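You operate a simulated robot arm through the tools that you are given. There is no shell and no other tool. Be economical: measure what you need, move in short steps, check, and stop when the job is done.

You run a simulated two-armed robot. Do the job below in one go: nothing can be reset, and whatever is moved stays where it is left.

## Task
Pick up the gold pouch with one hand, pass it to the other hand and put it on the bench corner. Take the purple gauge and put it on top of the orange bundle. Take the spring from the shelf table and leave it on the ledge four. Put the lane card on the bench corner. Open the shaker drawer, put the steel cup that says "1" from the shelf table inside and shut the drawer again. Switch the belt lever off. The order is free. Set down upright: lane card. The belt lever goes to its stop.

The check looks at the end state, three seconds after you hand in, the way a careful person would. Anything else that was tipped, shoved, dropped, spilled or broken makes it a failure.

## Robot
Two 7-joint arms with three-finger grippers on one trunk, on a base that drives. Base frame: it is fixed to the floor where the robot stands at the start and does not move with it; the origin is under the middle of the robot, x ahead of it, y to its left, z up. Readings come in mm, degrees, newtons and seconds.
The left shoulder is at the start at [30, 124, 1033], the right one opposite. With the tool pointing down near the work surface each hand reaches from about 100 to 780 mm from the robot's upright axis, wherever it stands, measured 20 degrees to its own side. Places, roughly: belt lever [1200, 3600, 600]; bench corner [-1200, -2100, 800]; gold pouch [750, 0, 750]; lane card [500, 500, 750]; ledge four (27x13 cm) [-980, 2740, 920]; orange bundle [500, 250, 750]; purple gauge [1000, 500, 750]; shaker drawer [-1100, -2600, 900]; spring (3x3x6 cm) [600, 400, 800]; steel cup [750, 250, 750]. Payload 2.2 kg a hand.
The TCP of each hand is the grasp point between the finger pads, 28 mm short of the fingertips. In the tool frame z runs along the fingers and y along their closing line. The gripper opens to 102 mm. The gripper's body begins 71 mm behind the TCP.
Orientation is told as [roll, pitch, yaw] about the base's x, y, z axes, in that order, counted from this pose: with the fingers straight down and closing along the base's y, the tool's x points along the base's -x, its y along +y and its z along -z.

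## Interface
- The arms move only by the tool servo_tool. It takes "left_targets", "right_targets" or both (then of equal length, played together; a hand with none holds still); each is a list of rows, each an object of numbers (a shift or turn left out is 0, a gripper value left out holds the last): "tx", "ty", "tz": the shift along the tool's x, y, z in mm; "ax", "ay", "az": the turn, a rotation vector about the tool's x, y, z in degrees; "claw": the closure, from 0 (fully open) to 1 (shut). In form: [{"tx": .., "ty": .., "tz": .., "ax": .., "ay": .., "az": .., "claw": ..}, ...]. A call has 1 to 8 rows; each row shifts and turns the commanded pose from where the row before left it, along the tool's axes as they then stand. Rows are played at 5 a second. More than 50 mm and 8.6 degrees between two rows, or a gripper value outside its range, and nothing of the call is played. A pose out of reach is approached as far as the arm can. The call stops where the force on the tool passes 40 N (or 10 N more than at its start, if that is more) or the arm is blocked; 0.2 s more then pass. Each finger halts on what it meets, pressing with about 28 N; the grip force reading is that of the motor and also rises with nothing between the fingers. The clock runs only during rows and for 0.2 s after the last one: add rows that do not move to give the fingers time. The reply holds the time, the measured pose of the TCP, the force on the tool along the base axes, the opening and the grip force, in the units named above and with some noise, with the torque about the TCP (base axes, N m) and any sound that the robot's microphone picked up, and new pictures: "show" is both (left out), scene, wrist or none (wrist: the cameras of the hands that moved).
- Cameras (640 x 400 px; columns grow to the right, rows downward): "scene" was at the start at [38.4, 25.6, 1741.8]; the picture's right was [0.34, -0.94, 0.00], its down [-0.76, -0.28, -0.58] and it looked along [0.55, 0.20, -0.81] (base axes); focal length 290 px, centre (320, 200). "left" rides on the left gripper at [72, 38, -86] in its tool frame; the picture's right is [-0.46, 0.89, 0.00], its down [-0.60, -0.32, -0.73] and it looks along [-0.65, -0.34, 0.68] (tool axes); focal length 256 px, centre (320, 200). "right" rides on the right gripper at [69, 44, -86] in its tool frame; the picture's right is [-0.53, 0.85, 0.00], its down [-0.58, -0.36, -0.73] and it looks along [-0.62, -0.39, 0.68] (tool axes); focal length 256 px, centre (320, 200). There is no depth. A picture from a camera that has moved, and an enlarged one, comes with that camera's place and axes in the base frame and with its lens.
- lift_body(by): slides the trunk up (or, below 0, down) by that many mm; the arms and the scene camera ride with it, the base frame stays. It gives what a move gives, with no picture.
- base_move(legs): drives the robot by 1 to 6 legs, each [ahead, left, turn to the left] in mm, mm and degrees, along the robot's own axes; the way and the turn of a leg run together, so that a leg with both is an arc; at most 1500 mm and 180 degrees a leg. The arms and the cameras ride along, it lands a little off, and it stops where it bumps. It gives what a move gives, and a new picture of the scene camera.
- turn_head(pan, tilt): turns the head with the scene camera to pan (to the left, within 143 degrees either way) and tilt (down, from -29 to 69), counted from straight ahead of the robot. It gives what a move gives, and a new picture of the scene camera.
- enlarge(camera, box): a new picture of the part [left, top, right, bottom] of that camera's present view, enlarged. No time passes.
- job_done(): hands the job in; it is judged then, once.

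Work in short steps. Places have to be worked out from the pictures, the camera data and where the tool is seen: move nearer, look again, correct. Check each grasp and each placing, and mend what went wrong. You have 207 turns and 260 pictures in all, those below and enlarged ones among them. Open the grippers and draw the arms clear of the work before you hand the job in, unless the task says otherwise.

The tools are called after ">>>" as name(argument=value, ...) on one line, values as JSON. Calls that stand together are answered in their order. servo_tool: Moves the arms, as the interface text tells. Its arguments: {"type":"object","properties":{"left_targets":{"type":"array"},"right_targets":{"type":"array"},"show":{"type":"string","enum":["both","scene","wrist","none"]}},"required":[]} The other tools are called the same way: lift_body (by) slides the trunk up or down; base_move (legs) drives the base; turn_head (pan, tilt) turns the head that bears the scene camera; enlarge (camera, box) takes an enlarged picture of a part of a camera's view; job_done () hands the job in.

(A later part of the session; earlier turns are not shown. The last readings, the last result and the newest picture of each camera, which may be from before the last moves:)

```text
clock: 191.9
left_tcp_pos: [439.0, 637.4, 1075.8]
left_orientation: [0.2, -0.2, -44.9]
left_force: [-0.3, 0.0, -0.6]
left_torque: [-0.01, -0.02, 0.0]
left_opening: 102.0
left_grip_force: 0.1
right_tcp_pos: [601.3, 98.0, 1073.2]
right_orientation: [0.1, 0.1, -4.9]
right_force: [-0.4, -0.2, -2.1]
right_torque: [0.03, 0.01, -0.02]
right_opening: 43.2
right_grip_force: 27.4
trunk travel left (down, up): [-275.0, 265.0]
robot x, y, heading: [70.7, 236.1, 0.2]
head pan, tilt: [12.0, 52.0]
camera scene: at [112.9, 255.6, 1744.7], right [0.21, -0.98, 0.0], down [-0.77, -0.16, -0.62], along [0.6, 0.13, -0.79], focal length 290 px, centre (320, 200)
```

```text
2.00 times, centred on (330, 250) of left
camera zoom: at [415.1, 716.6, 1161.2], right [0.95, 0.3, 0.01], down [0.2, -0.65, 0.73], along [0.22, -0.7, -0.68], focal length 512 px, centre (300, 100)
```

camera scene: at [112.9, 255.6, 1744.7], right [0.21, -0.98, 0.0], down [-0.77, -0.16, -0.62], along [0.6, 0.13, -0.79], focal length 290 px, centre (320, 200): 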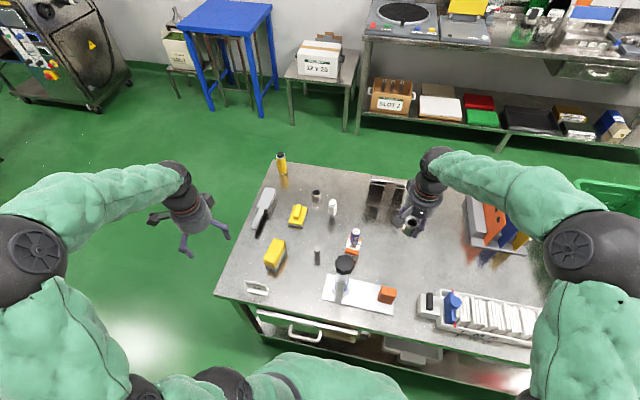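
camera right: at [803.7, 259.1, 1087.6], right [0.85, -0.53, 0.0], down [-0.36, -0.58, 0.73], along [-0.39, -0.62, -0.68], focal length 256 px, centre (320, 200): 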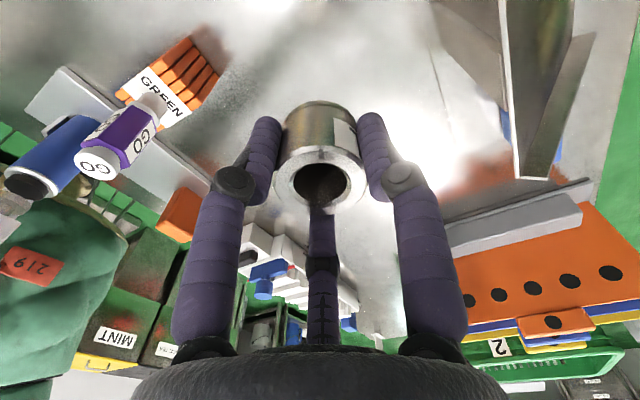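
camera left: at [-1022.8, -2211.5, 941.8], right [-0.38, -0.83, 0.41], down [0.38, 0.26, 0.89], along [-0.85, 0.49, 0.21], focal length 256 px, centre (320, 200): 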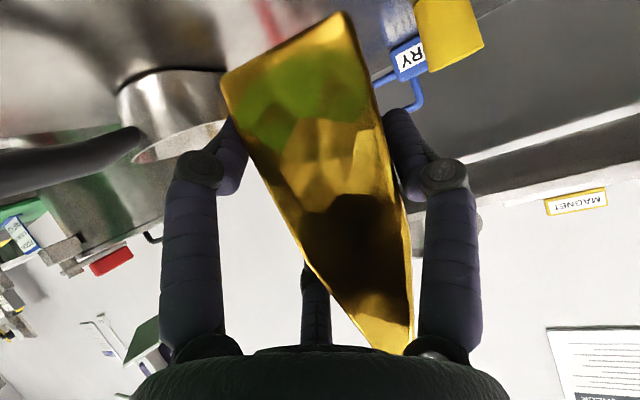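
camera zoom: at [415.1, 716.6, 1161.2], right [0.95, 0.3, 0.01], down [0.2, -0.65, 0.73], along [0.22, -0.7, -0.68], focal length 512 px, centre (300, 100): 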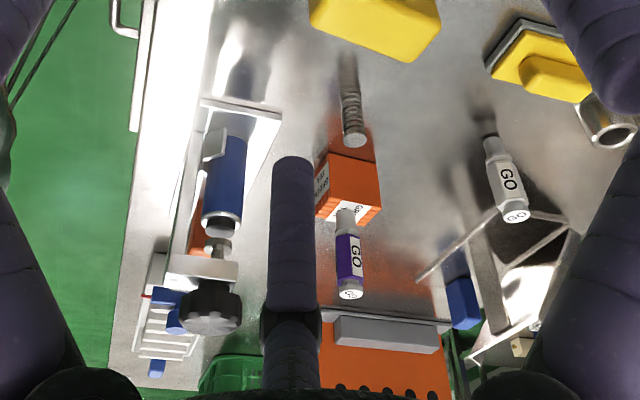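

>>> enlarge(camera="scene", box=[390, 200, 440, 240])

>>> enlarge(camera="right", box=[270, 80, 390, 220])

```text
10.00 times, centred on (415, 220) of scene
camera zoom: at [112.9, 255.6, 1744.7], right [0.21, -0.98, 0.0], down [-0.77, -0.16, -0.62], along [0.6, 0.13, -0.79], focal length 2903 px, centre (-630, 0)
```

zoom: 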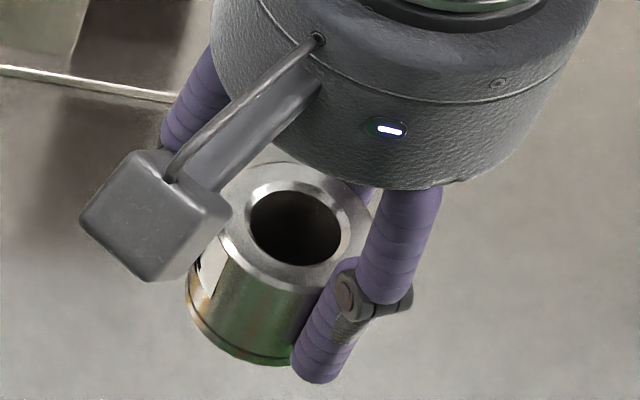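

```text
2.86 times, centred on (330, 150) of right
camera zoom: at [536.5, 147.8, 1159.0], right [0.6, 0.8, 0.0], down [0.54, -0.41, 0.73], along [0.58, -0.44, -0.68], focal length 731 px, centre (291, 343)
```

zoom: 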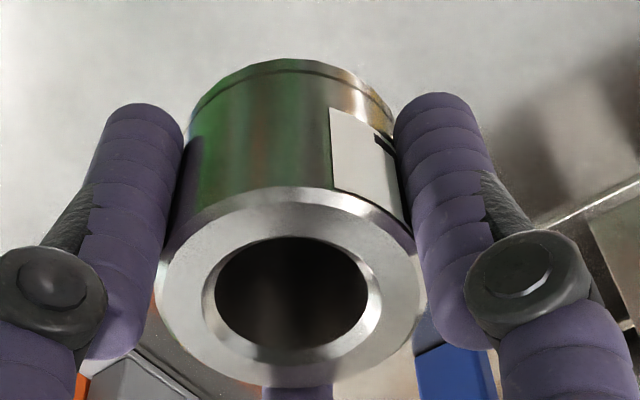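

Label is hidden by the finger, but by elimination this is "1". Now the left hand moves above the spring.

>>> servo_tool(left_targets=[{"tx": -41.8, "ty": -12.3, "claw": 0.3}, {"tx": -41.8, "ty": -12.3}, {"tx": -41.8, "ty": -12.3}, {"tx": -41.8, "ty": -12.3}, {"tx": -41.8, "ty": -12.3}, {"tx": -41.8, "ty": -12.3}, {"tx": -41.8, "ty": -12.3}, {"tz": 45}], show="wrist")

>>> enlarge(camera="left", box=[200, 0, 440, 160])

```text
clock: 193.7
left_tcp_pos: [587.2, 368.9, 1031.8]
left_orientation: [0.1, -0.2, -44.9]
left_force: [0.2, 0.8, 0.4]
left_torque: [-0.02, 0.0, 0.0]
left_opening: 71.5
left_grip_force: 0.2
right_tcp_pos: [602.0, 98.1, 1073.0]
right_orientation: [0.0, 0.1, -4.9]
right_force: [0.1, 1.1, -1.6]
right_torque: [-0.04, -0.01, 0.0]
right_opening: 43.4
right_grip_force: 27.9
trunk travel left (down, up): [-275.0, 265.0]
robot x, y, heading: [72.0, 238.0, -0.0]
head pan, tilt: [12.0, 52.0]
camera left: at [562.7, 448.3, 1116.1], right [0.95, 0.3, 0.01], down [0.2, -0.65, 0.73], along [0.22, -0.7, -0.68], focal length 256 px, centre (320, 200)
```

left: 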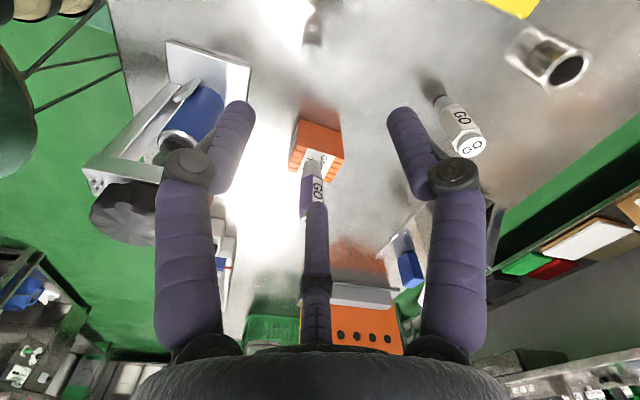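

```text
2.50 times, centred on (320, 80) of left
camera zoom: at [562.7, 448.3, 1116.1], right [0.95, 0.3, 0.01], down [0.2, -0.65, 0.73], along [0.22, -0.7, -0.68], focal length 640 px, centre (320, 500)
```

zoom: 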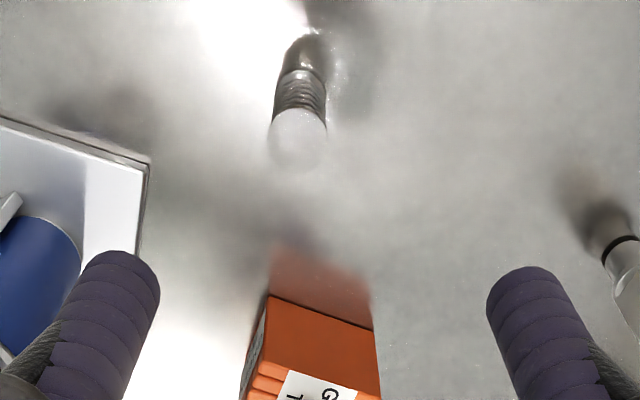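

Spring at (580,368). Correct and descend to z≈833, then close.

>>> servo_tool(left_targets=[{"tx": 4.2, "ty": -5.7, "tz": 35}, {"tz": 45}, {"tz": 45}, {"tz": 45}, {"tz": 28}, {}], show="wrist")

```text
clock: 195.1
left_tcp_pos: [577.8, 367.9, 832.1]
left_orientation: [0.2, -0.3, -44.8]
left_force: [-0.2, -0.1, 0.4]
left_torque: [0.02, 0.03, -0.01]
left_opening: 71.2
left_grip_force: 0.1
right_tcp_pos: [600.5, 97.2, 1072.7]
right_orientation: [0.1, 0.0, -5.0]
right_force: [0.0, -0.1, -1.2]
right_torque: [-0.02, -0.04, 0.05]
right_opening: 43.0
right_grip_force: 27.8
trunk travel left (down, up): [-275.0, 265.0]
robot x, y, heading: [70.9, 239.4, -0.0]
head pan, tilt: [12.0, 52.0]
camera left: at [554.6, 448.4, 918.0], right [0.95, 0.3, 0.01], down [0.2, -0.65, 0.73], along [0.22, -0.7, -0.68], focal length 256 px, centre (320, 200)
```

left: 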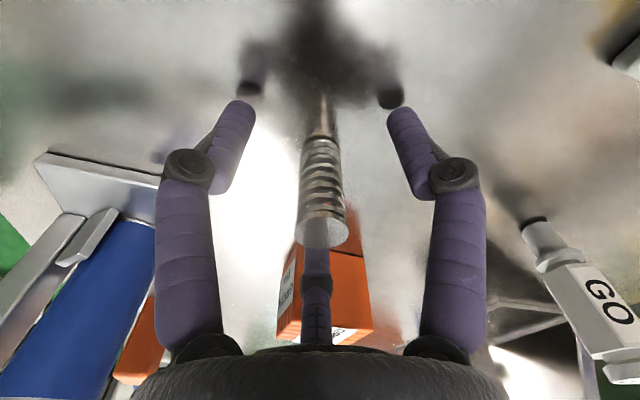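

>>> servo_tool(left_targets=[{"claw": 0.6}, {"claw": 1}, {"claw": 1}, {"claw": 1}, {"tz": -35}, {"tz": -45}, {"tz": -45}, {"tz": -45}], show="both")

```text
clock: 196.9
left_tcp_pos: [579.2, 366.9, 1004.3]
left_orientation: [0.1, -0.2, -45.0]
left_force: [-1.1, -0.1, -0.8]
left_torque: [0.0, -0.01, -0.01]
left_opening: 21.1
left_grip_force: 28.1
right_tcp_pos: [601.8, 97.7, 1072.2]
right_orientation: [0.1, 0.0, -5.0]
right_force: [-0.6, 0.2, -1.5]
right_torque: [0.01, 0.01, 0.02]
right_opening: 43.2
right_grip_force: 28.3
trunk travel left (down, up): [-275.0, 265.0]
robot x, y, heading: [69.2, 240.7, 0.0]
head pan, tilt: [12.0, 52.0]
camera scene: at [112.0, 255.4, 1744.7], right [0.21, -0.98, 0.0], down [-0.77, -0.16, -0.62], along [0.6, 0.13, -0.79], focal length 290 px, centre (320, 200)
camera left: at [555.0, 446.5, 1090.0], right [0.95, 0.3, 0.0], down [0.2, -0.65, 0.73], along [0.22, -0.7, -0.68], focal length 256 px, centre (320, 200)
```

scene: 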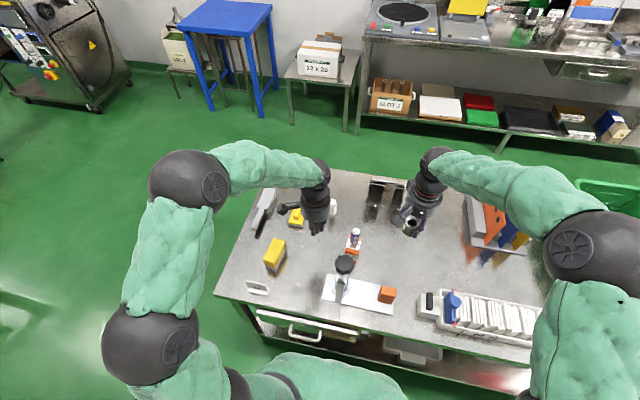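
left: 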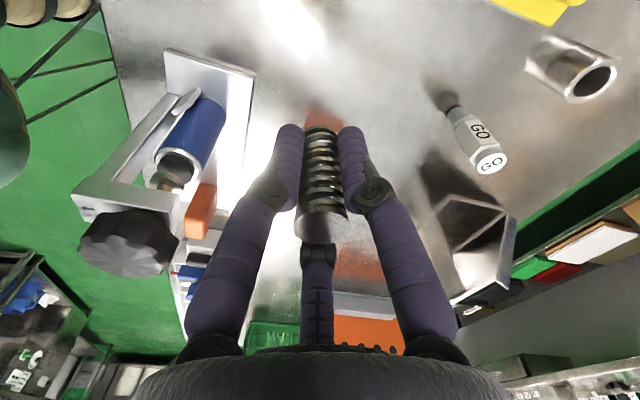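

Spring is held. Retract both hands and drive back to the shaker.

>>> servo_tool(left_targets=[{"tz": -45}, {"tz": -40}, {"tx": 42}, {"tx": 42}, {"tx": 42}, {"tx": 42}, {"tx": 42}], right_targets=[{"tz": -20}, {"tx": 45}, {"tx": 45}, {"tx": 45}, {"tx": 45}, {"ty": -30}, {"ty": -30}], show="none")

>>> base_move(legs=[[-150, 0, 0], [0, -1420, 0], [0, -1420, 0], [0, 0, 180], [350, 0, 0]])

>>> turn_head(pan=0, tilt=50)

```text
clock: 198.5
left_tcp_pos: [429.8, 515.8, 1088.2]
left_orientation: [0.4, -0.4, -45.0]
left_force: [-0.2, -0.2, -0.4]
left_torque: [-0.01, -0.07, -0.02]
left_opening: 20.5
left_grip_force: 27.6
right_tcp_pos: [415.2, 53.6, 1093.3]
right_orientation: [0.1, -0.1, -5.0]
right_force: [-0.7, -0.4, -1.7]
right_torque: [0.0, -0.05, 0.02]
right_opening: 43.4
right_grip_force: 28.2
trunk travel left (down, up): [-275.0, 265.0]
robot x, y, heading: [65.3, 238.2, -0.1]
head pan, tilt: [12.0, 52.0]
```

```text
clock: 222.6
left_tcp_pos: [-792.3, -2906.9, 1087.2]
left_orientation: [0.2, -0.3, 136.9]
left_force: [-0.8, 0.8, 0.2]
left_torque: [0.0, -0.03, 0.02]
left_opening: 20.7
left_grip_force: 28.3
right_tcp_pos: [-790.9, -2445.2, 1092.4]
right_orientation: [0.1, 0.1, 176.8]
right_force: [-1.0, 0.5, -2.1]
right_torque: [-0.01, -0.01, 0.05]
right_opening: 43.2
right_grip_force: 27.7
trunk travel left (down, up): [-275.0, 265.0]
robot x, y, heading: [-436.5, -2622.0, -177.8]
head pan, tilt: [12.0, 52.0]
camera scene: at [-482.7, -2636.6, 1744.6], right [-0.24, 0.97, 0.0], down [0.77, 0.19, -0.61], along [-0.6, -0.15, -0.79], focal length 290 px, centre (320, 200)
```

scene: 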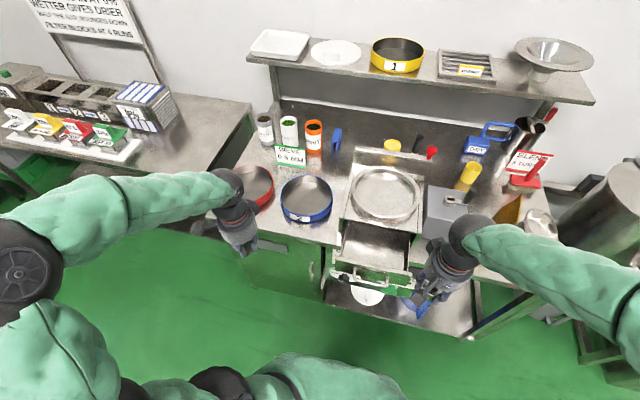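

```text
clock: 223.3
left_tcp_pos: [-791.2, -2907.7, 1087.9]
left_orientation: [0.3, -0.2, 136.9]
left_force: [0.4, -0.3, -0.6]
left_torque: [0.0, 0.01, -0.01]
left_opening: 21.0
left_grip_force: 28.1
right_tcp_pos: [-790.7, -2444.0, 1091.8]
right_orientation: [0.2, 0.0, 176.9]
right_force: [0.3, -0.2, -2.1]
right_torque: [0.02, 0.0, 0.0]
right_opening: 43.2
right_grip_force: 27.8
trunk travel left (down, up): [-275.0, 265.0]
robot x, y, heading: [-440.7, -2618.2, -178.3]
head pan, tilt: [0.0, 50.0]
camera scene: at [-485.1, -2621.1, 1747.3], right [-0.03, 1.0, 0.0], down [0.77, 0.03, -0.64], along [-0.64, -0.02, -0.77], focal length 290 px, centre (320, 200)
```

scene: 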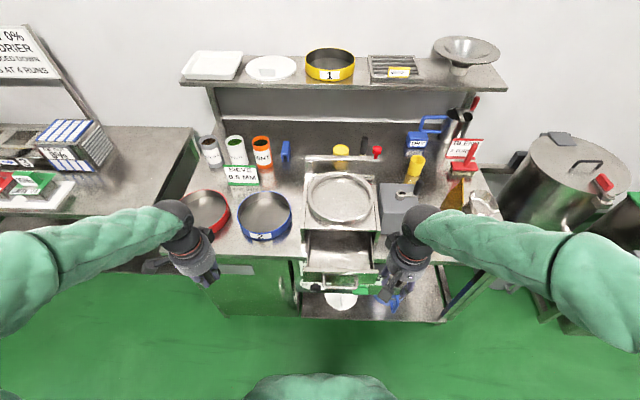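

>>> enlarge(camera="scene", box=[280, 190, 420, 310])

```text
3.33 times, centred on (350, 250) of scene
camera zoom: at [-485.1, -2621.1, 1747.3], right [-0.03, 1.0, 0.0], down [0.77, 0.03, -0.64], along [-0.64, -0.02, -0.77], focal length 968 px, centre (220, 33)
```

zoom: 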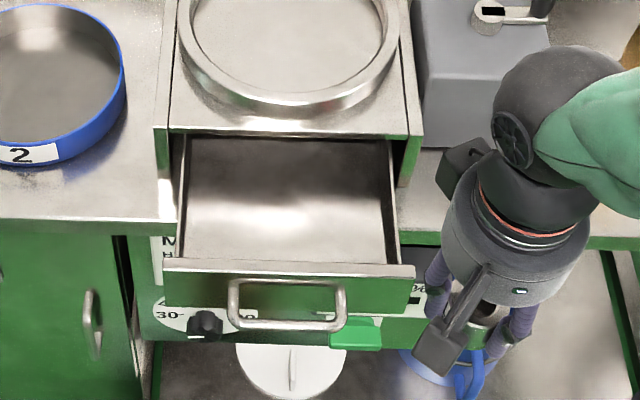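

Move the cup above the drawer interior at (-968,-2570), then lower partway.

>>> servo_tool(right_targets=[{"tx": -34, "ty": 27}, {"tx": -34, "ty": 27}, {"tx": -34, "ty": 27}, {"tx": -34, "ty": 27}, {"tx": -34, "ty": 27}, {"tz": 45}, {"tz": 45}, {"tz": 35}], show="both")

>>> enlarge(camera="scene", box=[280, 190, 420, 310])

```text
clock: 225.1
left_tcp_pos: [-792.1, -2906.9, 1086.4]
left_orientation: [0.2, -0.2, 137.0]
left_force: [0.0, -0.4, -0.9]
left_torque: [0.01, -0.02, -0.01]
left_opening: 20.8
left_grip_force: 27.6
right_tcp_pos: [-970.2, -2570.5, 965.7]
right_orientation: [0.0, 0.0, 176.8]
right_force: [0.4, -0.3, -2.1]
right_torque: [0.0, 0.0, 0.02]
right_opening: 43.1
right_grip_force: 27.8
trunk travel left (down, up): [-275.0, 265.0]
robot x, y, heading: [-436.5, -2621.8, -178.2]
head pan, tilt: [0.0, 50.0]
camera scene: at [-486.1, -2620.8, 1747.3], right [-0.03, 1.0, 0.0], down [0.77, 0.02, -0.64], along [-0.64, -0.02, -0.77], focal length 290 px, centre (320, 200)
camera right: at [-903.2, -2617.0, 1052.4], right [-0.58, -0.81, 0.0], down [-0.56, 0.4, 0.73], along [-0.59, 0.42, -0.68], focal length 256 px, centre (320, 200)
```

scene: 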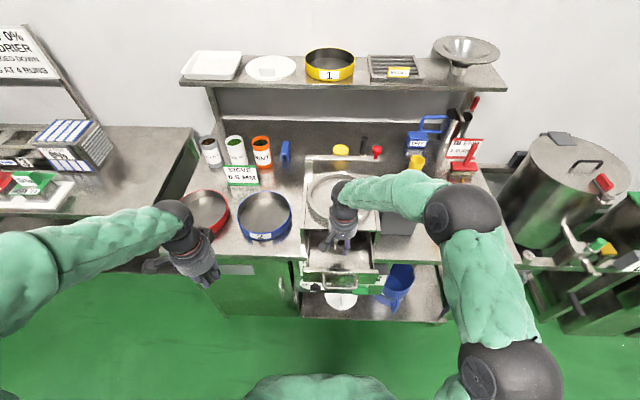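
right: 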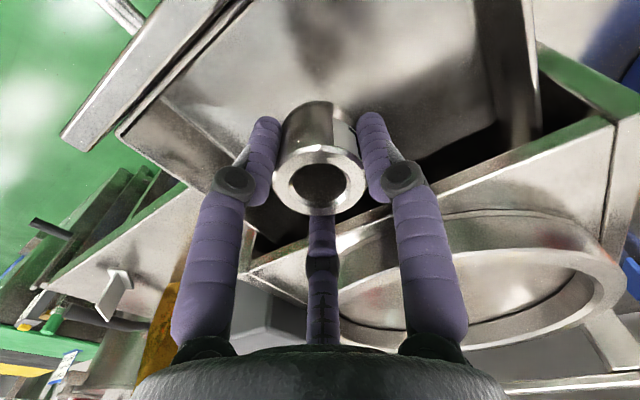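

```text
3.33 times, centred on (350, 250) of scene
camera zoom: at [-486.1, -2620.8, 1747.3], right [-0.03, 1.0, 0.0], down [0.77, 0.02, -0.64], along [-0.64, -0.02, -0.77], focal length 968 px, centre (220, 33)
```

zoom: 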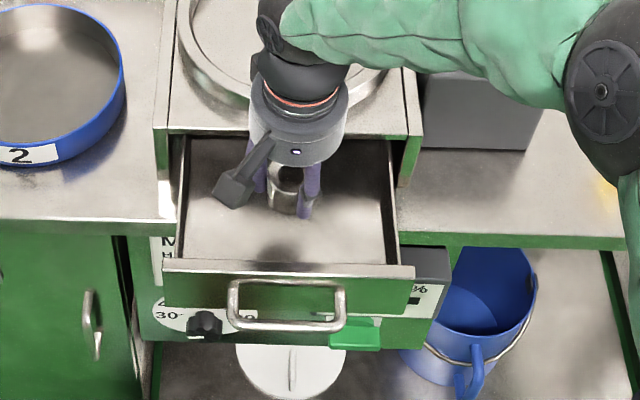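

Centred over the drawer. Lower 55 mm, then in small steps to contact.

>>> servo_tool(right_targets=[{"tz": 30}, {"tz": 22}, {"tz": 4}, {"tz": 3}, {}], show="none")

>>> servo_tool(right_targets=[{"tz": 2}, {"tz": 2}, {}], show="none")

```text
clock: 226.3
left_tcp_pos: [-793.0, -2907.7, 1087.0]
left_orientation: [0.2, -0.2, 137.0]
left_force: [-0.3, -0.4, 0.0]
left_torque: [0.02, 0.02, 0.01]
left_opening: 21.2
left_grip_force: 28.0
right_tcp_pos: [-967.8, -2571.8, 908.5]
right_orientation: [0.1, 0.0, 176.8]
right_force: [-0.2, -1.0, -1.9]
right_torque: [0.01, -0.02, 0.0]
right_opening: 43.4
right_grip_force: 28.5
trunk travel left (down, up): [-275.0, 265.0]
robot x, y, heading: [-437.3, -2619.8, -178.1]
head pan, tilt: [0.0, 50.0]
```

```text
clock: 227.1
left_tcp_pos: [-790.8, -2908.5, 1086.8]
left_orientation: [0.2, -0.2, 136.9]
left_force: [0.4, -0.8, 0.1]
left_torque: [0.0, 0.0, 0.01]
left_opening: 20.6
left_grip_force: 27.8
right_tcp_pos: [-967.9, -2571.4, 905.5]
right_orientation: [0.2, 0.1, 176.8]
right_force: [0.9, -0.1, -1.8]
right_torque: [0.0, 0.02, 0.03]
right_opening: 43.0
right_grip_force: 28.0
trunk travel left (down, up): [-275.0, 265.0]
robot x, y, heading: [-439.2, -2622.4, -178.1]
head pan, tilt: [0.0, 50.0]
```

>>> servo_tool(right_targets=[{"tz": 1.5}, {"tz": 1.5}, {"tz": 1.5}, {}], show="none")

>>> servo_tool(right_targets=[{"tz": 1.5}, {"tz": 1.5}, {}], show="none")

```text
clock: 228.1
left_tcp_pos: [-790.0, -2907.8, 1088.3]
left_orientation: [0.4, -0.1, 136.9]
left_force: [-0.4, 0.3, -0.6]
left_torque: [0.0, -0.03, -0.03]
left_opening: 20.7
left_grip_force: 28.6
right_tcp_pos: [-968.8, -2571.7, 902.4]
right_orientation: [0.1, -0.3, 176.9]
right_force: [-1.8, -3.1, 18.5]
right_torque: [-0.05, 0.0, 0.0]
right_opening: 43.6
right_grip_force: 28.1
trunk travel left (down, up): [-275.0, 265.0]
robot x, y, heading: [-436.6, -2623.5, -178.0]
head pan, tilt: [0.0, 50.0]
```

```text
clock: 228.9
left_tcp_pos: [-790.4, -2908.5, 1086.9]
left_orientation: [0.2, -0.3, 136.9]
left_force: [-0.3, 0.0, 0.3]
left_torque: [0.02, 0.03, -0.02]
left_opening: 21.1
left_grip_force: 28.7
right_tcp_pos: [-967.9, -2571.8, 898.3]
right_orientation: [0.1, 0.0, 176.8]
right_force: [-0.4, -5.2, 16.8]
right_torque: [-0.16, 0.06, -0.04]
right_opening: 43.3
right_grip_force: 28.2
trunk travel left (down, up): [-275.0, 265.0]
robot x, y, heading: [-437.6, -2620.2, -178.0]
head pan, tilt: [0.0, 50.0]
```

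Contact. Ease up and release, then lift.

>>> servo_tool(right_targets=[{"tz": -2}, {"claw": 0.52}, {"claw": 0.46}, {"claw": 0.4}, {"claw": 0.3}, {"tz": -40}, {"tz": -45}, {"tz": -45}], show="wrist")

>>> enlarge(camera="scene", box=[280, 190, 420, 310])

>>> enlarge(camera="right", box=[240, 0, 400, 140])

```text
clock: 230.7
left_tcp_pos: [-791.5, -2906.4, 1088.6]
left_orientation: [0.3, -0.2, 136.9]
left_force: [0.7, 0.4, 0.5]
left_torque: [-0.04, -0.01, -0.03]
left_opening: 20.9
left_grip_force: 27.8
right_tcp_pos: [-967.3, -2571.5, 1030.6]
right_orientation: [0.1, 0.1, 176.9]
right_force: [-0.4, 0.3, -0.8]
right_torque: [-0.03, 0.01, 0.02]
right_opening: 71.5
right_grip_force: 0.0
trunk travel left (down, up): [-275.0, 265.0]
robot x, y, heading: [-437.8, -2622.0, -178.3]
head pan, tilt: [0.0, 50.0]
camera right: at [-899.8, -2617.4, 1116.4], right [-0.58, -0.81, 0.0], down [-0.56, 0.4, 0.73], along [-0.59, 0.42, -0.68], focal length 256 px, centre (320, 200)
```

right: 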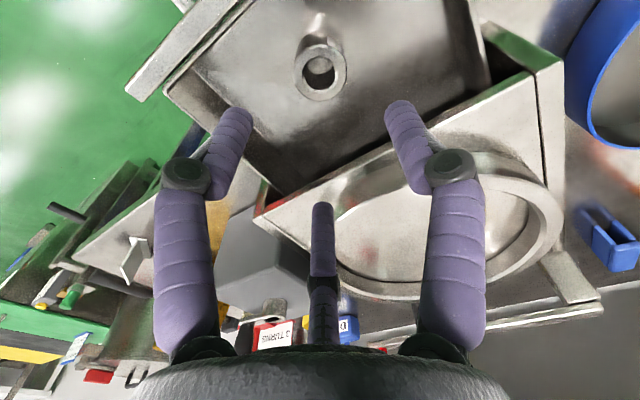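

```text
3.33 times, centred on (350, 250) of scene
camera zoom: at [-484.3, -2621.1, 1747.3], right [-0.03, 1.0, 0.0], down [0.77, 0.03, -0.64], along [-0.64, -0.02, -0.77], focal length 968 px, centre (220, 33)
```

zoom: 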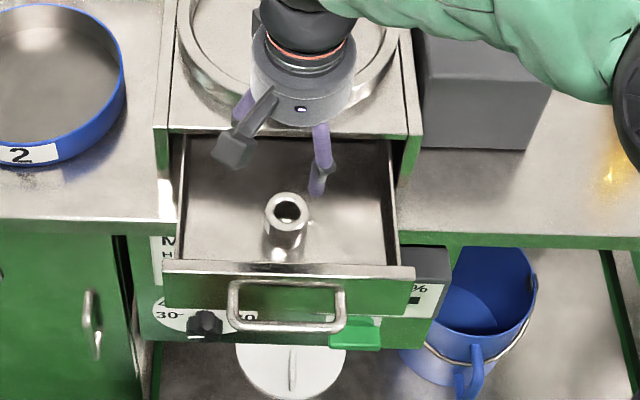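

```text
2.86 times, centred on (320, 70) of right
camera zoom: at [-899.8, -2617.4, 1116.4], right [-0.58, -0.81, 0.0], down [-0.56, 0.4, 0.73], along [-0.59, 0.42, -0.68], focal length 731 px, centre (320, 571)
```

zoom: 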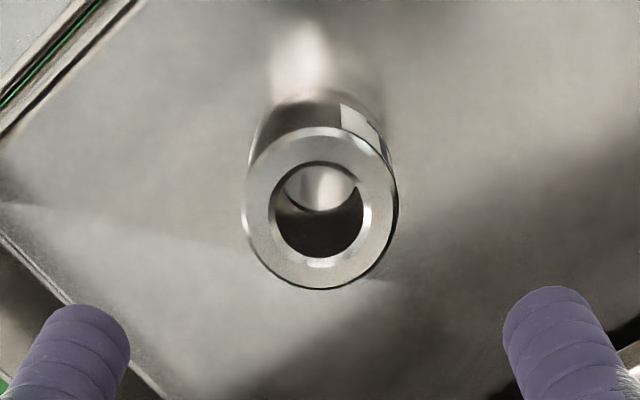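

Check the label from the left camera (it faces −y).

>>> enlarge(camera="left", box=[0, 0, 640, 400])

>>> enlarge(camera="scene", box=[333, 240, 363, 270])

```text
1.00 times, centred on (320, 200) of left (not enlarged: the box is as wide or as high as the picture)
camera zoom: at [-762.7, -2983.4, 1172.6], right [-0.94, -0.33, 0.01], down [-0.22, 0.64, 0.73], along [-0.24, 0.69, -0.68], focal length 256 px, centre (320, 200)
```

zoom: 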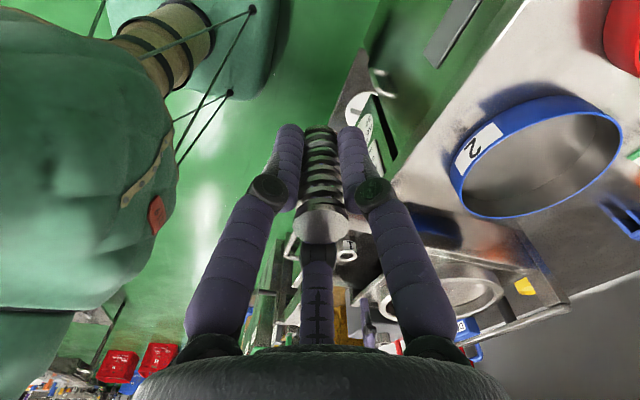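

```text
13.33 times, centred on (348, 255) of scene
camera zoom: at [-484.3, -2621.1, 1747.3], right [-0.03, 1.0, 0.0], down [0.77, 0.03, -0.64], along [-0.64, -0.02, -0.77], focal length 3871 px, centre (-53, -533)
```

zoom: 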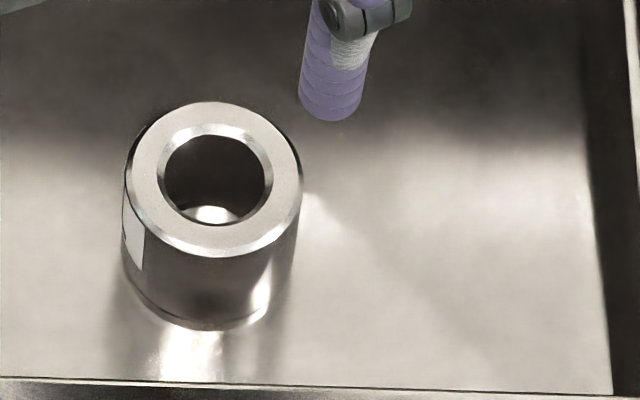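

>>> enlarge(camera="left", box=[330, 225, 370, 275])

```text
8.00 times, centred on (350, 250) of left
camera zoom: at [-762.7, -2983.4, 1172.6], right [-0.94, -0.33, 0.01], down [-0.22, 0.64, 0.73], along [-0.24, 0.69, -0.68], focal length 2048 px, centre (80, -200)
```

zoom: 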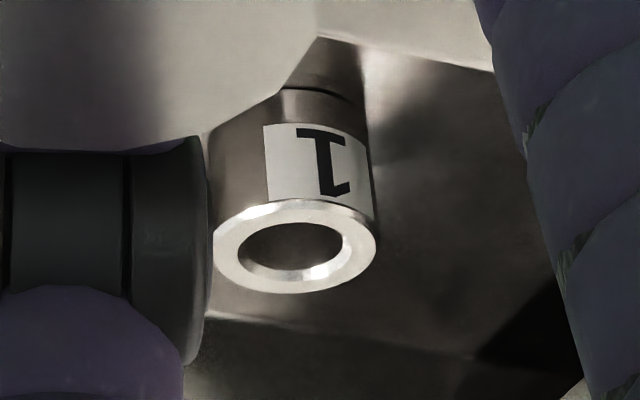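

Confirmed "1". Move the right hand in front of the handle with closed fingers to push the drawer shut.

>>> servo_tool(right_targets=[{"tx": 45, "claw": 1}, {"tx": 45}, {"tx": 45}, {"tx": 40}, {"ty": -9, "tz": 35}, {"tz": 45}, {"tz": 45}, {"tz": 10}], show="none")

>>> enlarge(camera="scene", box=[280, 190, 420, 310])

```text
clock: 232.5
left_tcp_pos: [-791.8, -2907.5, 1087.2]
left_orientation: [0.2, -0.2, 137.0]
left_force: [-0.2, 0.9, 1.0]
left_torque: [0.04, 0.01, -0.02]
left_opening: 20.7
left_grip_force: 28.1
right_tcp_pos: [-793.2, -2573.2, 893.3]
right_orientation: [0.0, 0.0, 176.8]
right_force: [0.1, 0.1, 0.3]
right_torque: [-0.01, 0.02, 0.02]
right_opening: 2.1
right_grip_force: 28.1
trunk travel left (down, up): [-275.0, 265.0]
robot x, y, heading: [-434.4, -2618.8, -178.1]
head pan, tilt: [0.0, 50.0]
```

```text
3.33 times, centred on (350, 250) of scene
camera zoom: at [-484.8, -2621.1, 1747.4], right [-0.03, 1.0, 0.0], down [0.77, 0.03, -0.64], along [-0.64, -0.02, -0.77], focal length 968 px, centre (220, 33)
```

zoom: 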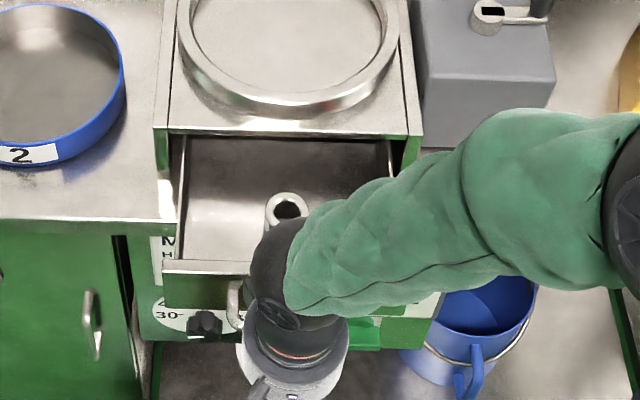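

Fingers are in front of the bar. Push inwards slowly.

>>> servo_tool(right_targets=[{"tx": -20}, {"tx": -12}, {"tx": -12}, {"tx": -12}, {"tx": -12}, {"tx": -12}, {"tx": -12}, {"tx": -12}], show="none")

>>> servo_tool(right_targets=[{"tx": -12}, {"tx": -12}, {"tx": -12}, {"tx": -8}, {"tx": -6}, {}], show="none")

>>> enlarge(camera="scene", box=[280, 190, 420, 310])

```text
clock: 234.3
left_tcp_pos: [-791.1, -2907.4, 1086.7]
left_orientation: [0.1, -0.2, 137.0]
left_force: [-0.3, -0.1, -0.1]
left_torque: [0.0, 0.0, -0.01]
left_opening: 20.9
left_grip_force: 28.0
right_tcp_pos: [-897.1, -2567.5, 894.2]
right_orientation: [0.1, 0.1, 176.8]
right_force: [0.3, 0.0, -0.3]
right_torque: [0.01, 0.01, -0.01]
right_opening: 2.0
right_grip_force: 28.4
trunk travel left (down, up): [-275.0, 265.0]
robot x, y, heading: [-440.3, -2619.9, -178.1]
head pan, tilt: [0.0, 50.0]
```

```text
clock: 235.7
left_tcp_pos: [-791.1, -2906.8, 1085.6]
left_orientation: [0.2, -0.2, 136.9]
left_force: [-0.4, -0.4, -0.1]
left_torque: [0.0, -0.01, 0.0]
left_opening: 20.9
left_grip_force: 28.3
right_tcp_pos: [-946.9, -2562.9, 892.9]
right_orientation: [0.1, 0.0, 176.7]
right_force: [-0.8, -0.1, 0.0]
right_torque: [0.02, 0.02, 0.03]
right_opening: 2.3
right_grip_force: 27.7
trunk travel left (down, up): [-275.0, 265.0]
robot x, y, heading: [-440.9, -2621.2, -178.2]
head pan, tilt: [0.0, 50.0]
```

```text
3.33 times, centred on (350, 250) of scene
camera zoom: at [-485.3, -2621.1, 1747.3], right [-0.03, 1.0, 0.0], down [0.77, 0.03, -0.64], along [-0.64, -0.02, -0.77], focal length 968 px, centre (220, 33)
```

zoom: 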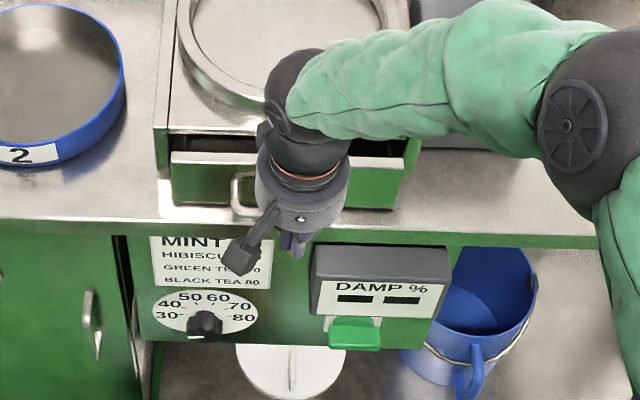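

Nearly shut; continue in small steps until the stop.

>>> servo_tool(right_targets=[{"tx": -6}, {"tx": -6}, {"tx": -5}, {"tx": -4}, {"tx": -3}, {"tx": -3}, {}], show="none")

>>> enlarge(camera="scene", box=[280, 190, 420, 310])

```text
clock: 237.0
left_tcp_pos: [-788.8, -2906.6, 1087.5]
left_orientation: [0.4, -0.2, 136.9]
left_force: [-0.6, 0.1, -0.4]
left_torque: [0.02, -0.05, 0.0]
left_opening: 20.8
left_grip_force: 28.4
right_tcp_pos: [-961.1, -2563.0, 891.3]
right_orientation: [-0.3, 1.1, 176.9]
right_force: [18.3, 0.1, 13.1]
right_torque: [0.1, 0.31, -0.14]
right_opening: 2.2
right_grip_force: 27.6
trunk travel left (down, up): [-275.0, 265.0]
robot x, y, heading: [-439.3, -2619.9, -178.4]
head pan, tilt: [0.0, 50.0]
stopped in row 6 (right hand): the force on the tool passed its limit at 44 N (the readings are from after the stop); the commanded pose is now the measured one
```

```text
3.33 times, centred on (350, 250) of scene
camera zoom: at [-482.6, -2621.3, 1747.5], right [-0.03, 1.0, 0.0], down [0.77, 0.02, -0.64], along [-0.64, -0.02, -0.77], focal length 968 px, centre (220, 33)
```

zoom: 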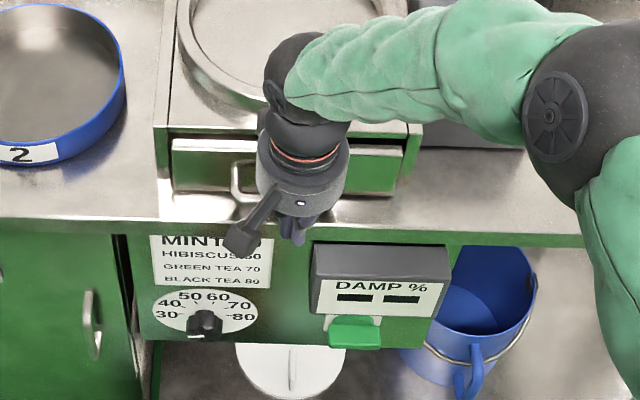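

The stop was reached at 44 N. Back off and compare the drawer with the initial shut look.

>>> servo_tool(right_targets=[{"tx": 20}, {"tx": 45}, {"tx": 45}, {"tz": -45}, {"tz": -45}, {"tz": -45}, {"ty": -40}, {"ty": -45}], show="none")

>>> enlarge(camera="scene", box=[285, 195, 405, 280])

>>> enlarge(camera="left", box=[330, 200, 570, 360])

```text
clock: 238.8
left_tcp_pos: [-790.1, -2907.8, 1087.7]
left_orientation: [0.4, -0.2, 136.8]
left_force: [1.2, -0.5, 0.0]
left_torque: [-0.02, 0.01, 0.0]
left_opening: 20.6
left_grip_force: 27.9
right_tcp_pos: [-855.5, -2483.8, 1027.4]
right_orientation: [-0.2, 0.7, 176.9]
right_force: [0.2, 0.3, -0.1]
right_torque: [-0.04, 0.02, -0.02]
right_opening: 2.2
right_grip_force: 28.3
trunk travel left (down, up): [-275.0, 265.0]
robot x, y, heading: [-432.0, -2620.1, -178.1]
head pan, tilt: [0.0, 50.0]
```

```text
4.71 times, centred on (345, 238) of scene
camera zoom: at [-484.1, -2620.4, 1747.3], right [-0.03, 1.0, 0.0], down [0.77, 0.02, -0.64], along [-0.64, -0.02, -0.77], focal length 1366 px, centre (202, 24)
```

zoom: 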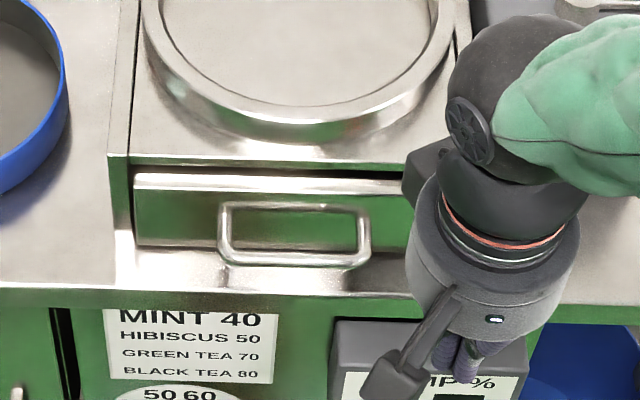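

```text
2.50 times, centred on (450, 280) of left
camera zoom: at [-762.3, -2982.9, 1172.6], right [-0.94, -0.33, 0.01], down [-0.22, 0.65, 0.73], along [-0.24, 0.69, -0.68], focal length 640 px, centre (-5, 0)
```

zoom: 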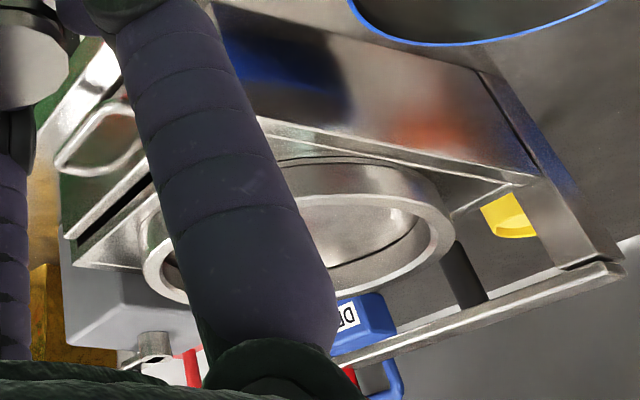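

Drawer handle is back at its initial x (−978): shut. Now drive north to the ledge, keeping heading 180.

>>> servo_tool(right_targets=[{"tx": 45, "tz": -30}, {"tx": 45, "tz": -20}, {"claw": 0}], show="none")

>>> base_move(legs=[[-230, 0, -2], [0, -1400, 0], [0, -1400, 0], [0, -1400, 0]])

>>> turn_head(pan=-50, tilt=25)

```text
refused: row 1 steps farther than a row can; nothing moved
```

```text
clock: 260.3
left_tcp_pos: [-569.2, 1341.1, 1087.3]
left_orientation: [0.3, -0.2, 133.7]
left_force: [-0.6, 0.1, -0.2]
left_torque: [0.0, -0.01, -0.03]
left_opening: 20.8
left_grip_force: 28.1
right_tcp_pos: [-607.8, 1767.7, 1026.7]
right_orientation: [-0.2, 0.8, 173.6]
right_force: [-0.2, 0.0, 0.4]
right_torque: [-0.03, 0.0, 0.01]
right_opening: 2.0
right_grip_force: 27.9
trunk travel left (down, up): [-275.0, 265.0]
robot x, y, heading: [-196.5, 1609.9, 178.5]
head pan, tilt: [0.0, 50.0]
camera scene: at [-246.8, 1610.1, 1747.3], right [0.02, 1.0, 0.0], down [0.77, -0.02, -0.64], along [-0.64, 0.02, -0.77], focal length 290 px, centre (320, 200)
```

scene: 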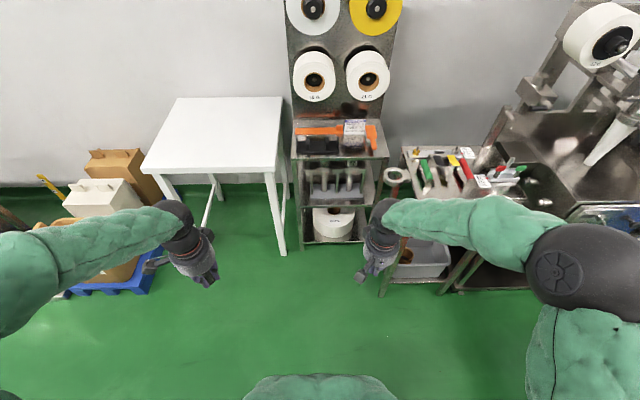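

```text
clock: 261.5
left_tcp_pos: [-568.2, 1342.7, 1087.0]
left_orientation: [0.1, -0.2, 133.7]
left_force: [-0.3, 0.4, -0.6]
left_torque: [-0.02, -0.01, -0.02]
left_opening: 20.6
left_grip_force: 28.2
right_tcp_pos: [-606.9, 1766.7, 1026.8]
right_orientation: [-0.2, 0.7, 173.7]
right_force: [-0.2, 0.0, 0.0]
right_torque: [-0.04, 0.02, -0.01]
right_opening: 2.4
right_grip_force: 27.8
trunk travel left (down, up): [-275.0, 265.0]
robot x, y, heading: [-202.3, 1605.3, 178.7]
head pan, tilt: [-50.0, 25.0]
camera scene: at [-227.4, 1679.7, 1784.8], right [0.78, 0.62, 0.0], down [0.26, -0.33, -0.91], along [-0.57, 0.71, -0.42], focal length 290 px, centre (320, 200)
```

scene: 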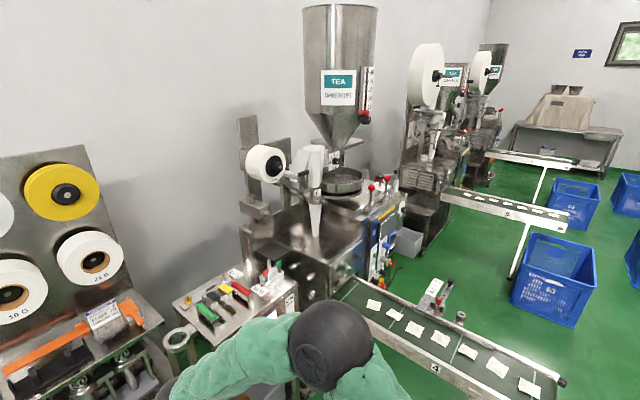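

>>> enlarge(camera="scene", box=[220, 150, 440, 300])

>>> enlarge(camera="scene", box=[330, 250, 570, 400])

```text
2.67 times, centred on (330, 225) of scene
camera zoom: at [-227.4, 1679.7, 1784.8], right [0.78, 0.62, 0.0], down [0.26, -0.33, -0.91], along [-0.57, 0.71, -0.42], focal length 774 px, centre (293, 133)
```

zoom: 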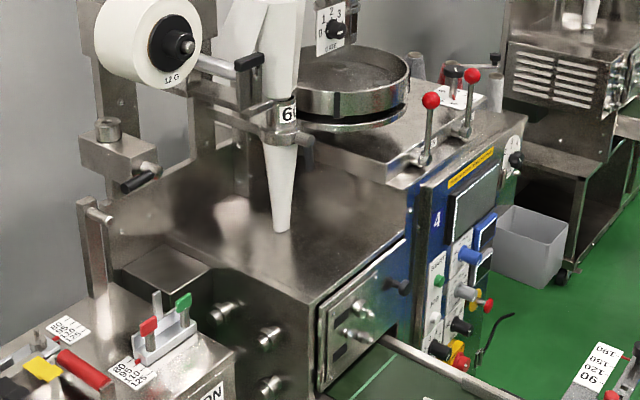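

```text
2.67 times, centred on (450, 325) of scene
camera zoom: at [-227.4, 1679.7, 1784.8], right [0.78, 0.62, 0.0], down [0.26, -0.33, -0.91], along [-0.57, 0.71, -0.42], focal length 774 px, centre (-27, -133)
```

zoom: 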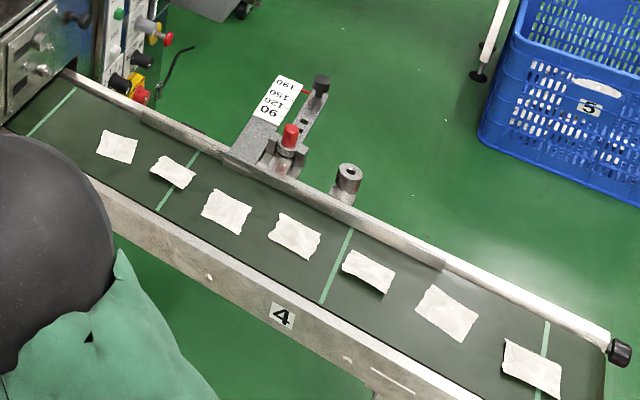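

"Ledge four" is the flat front deck of machine 4 (its conveyor blocks from the north). I approach from the south-east at heading ~105° and look again.

>>> base_move(legs=[[0, 0, -73.7], [400, 160, 0]])

>>> turn_head(pan=15, tilt=40)

```text
clock: 267.3
left_tcp_pos: [-817.3, 2239.1, 1086.4]
left_orientation: [0.3, -0.2, 59.7]
left_force: [-0.6, 0.1, -1.3]
left_torque: [-0.02, -0.03, 0.02]
left_opening: 20.6
left_grip_force: 28.2
right_tcp_pos: [-419.7, 2394.2, 1027.5]
right_orientation: [-0.2, 0.9, 99.9]
right_force: [-0.3, 0.5, -0.3]
right_torque: [-0.01, 0.0, 0.02]
right_opening: 1.8
right_grip_force: 27.9
trunk travel left (down, up): [-275.0, 265.0]
robot x, y, heading: [-456.6, 1958.9, 104.6]
head pan, tilt: [-50.0, 25.0]
camera scene: at [-398.8, 2006.2, 1784.8], right [0.82, -0.58, 0.0], down [-0.24, -0.35, -0.91], along [0.52, 0.74, -0.42], focal length 290 px, centre (320, 200)
```

scene: 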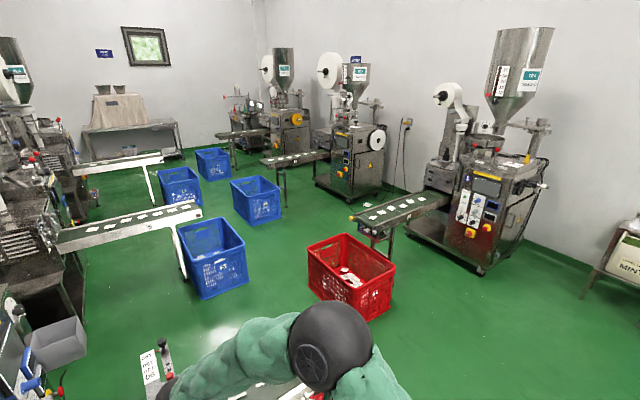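

```text
clock: 268.7
left_tcp_pos: [-817.5, 2238.6, 1086.4]
left_orientation: [0.1, -0.2, 59.8]
left_force: [0.0, -0.8, -0.8]
left_torque: [0.02, 0.0, -0.01]
left_opening: 20.8
left_grip_force: 27.6
right_tcp_pos: [-418.7, 2393.9, 1027.5]
right_orientation: [-0.2, 0.8, 99.8]
right_force: [0.0, -0.3, -0.1]
right_torque: [0.0, 0.0, 0.01]
right_opening: 1.8
right_grip_force: 27.9
trunk travel left (down, up): [-275.0, 265.0]
robot x, y, heading: [-453.9, 1957.9, 104.7]
head pan, tilt: [15.0, 40.0]
camera scene: at [-493.5, 2003.9, 1761.5], right [0.87, 0.5, 0.0], down [0.32, -0.56, -0.77], along [-0.38, 0.67, -0.64], focal length 290 px, centre (320, 200)
```

scene: 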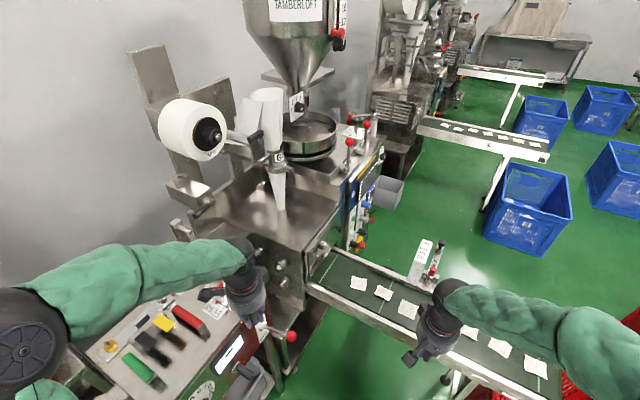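

>>> enlarge(camera="scene", box=[180, 130, 400, 300])

```text
2.35 times, centred on (290, 215) of scene
camera zoom: at [-493.5, 2003.9, 1761.5], right [0.87, 0.5, 0.0], down [0.32, -0.56, -0.77], along [-0.38, 0.67, -0.64], focal length 683 px, centre (391, 165)
```

zoom: 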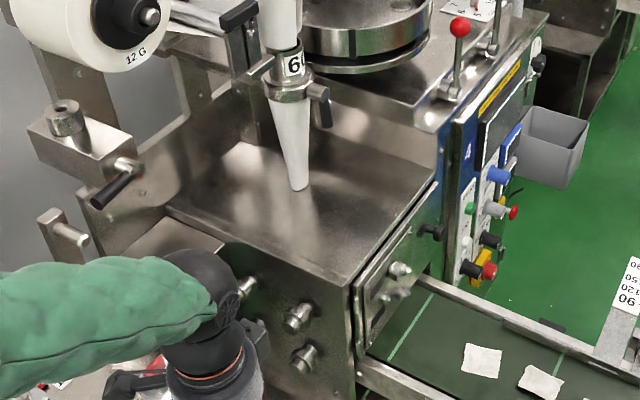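

Deck z≈920; the ledge strip is about x −1045…−915, y 2605…2875, with the nozzle tip at (−1085, 2712). I drive a bit closer.

>>> base_move(legs=[[257, 104, 0]])

>>> enlarge(camera="scene", box=[180, 130, 400, 300])

```text
clock: 270.6
left_tcp_pos: [-982.2, 2463.8, 1087.1]
left_orientation: [0.2, -0.2, 59.6]
left_force: [-0.9, 0.5, 0.5]
left_torque: [-0.05, 0.01, -0.02]
left_opening: 20.7
left_grip_force: 28.1
right_tcp_pos: [-583.2, 2619.5, 1027.4]
right_orientation: [-0.2, 0.9, 99.6]
right_force: [0.1, 0.7, 1.3]
right_torque: [-0.05, 0.0, 0.0]
right_opening: 2.0
right_grip_force: 28.2
trunk travel left (down, up): [-275.0, 265.0]
robot x, y, heading: [-625.7, 2180.0, 104.4]
head pan, tilt: [15.0, 40.0]
camera scene: at [-659.3, 2228.6, 1761.4], right [0.87, 0.49, 0.0], down [0.32, -0.56, -0.77], along [-0.38, 0.67, -0.64], focal length 290 px, centre (320, 200)
```

scene: 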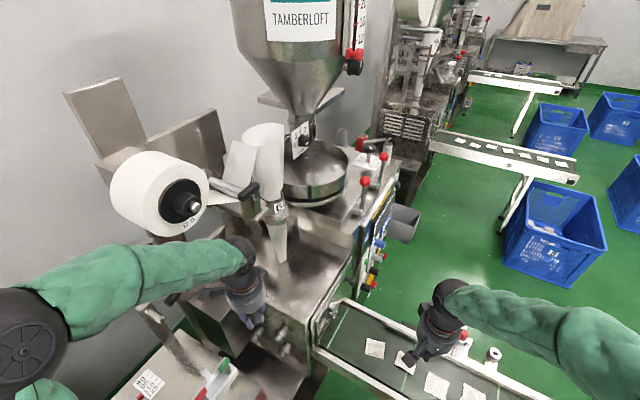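

```text
2.35 times, centred on (290, 215) of scene
camera zoom: at [-659.3, 2228.6, 1761.4], right [0.87, 0.49, 0.0], down [0.32, -0.56, -0.77], along [-0.38, 0.67, -0.64], focal length 683 px, centre (391, 165)
```

zoom: 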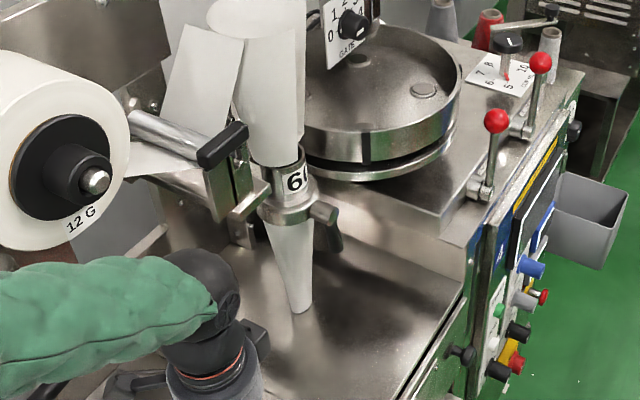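

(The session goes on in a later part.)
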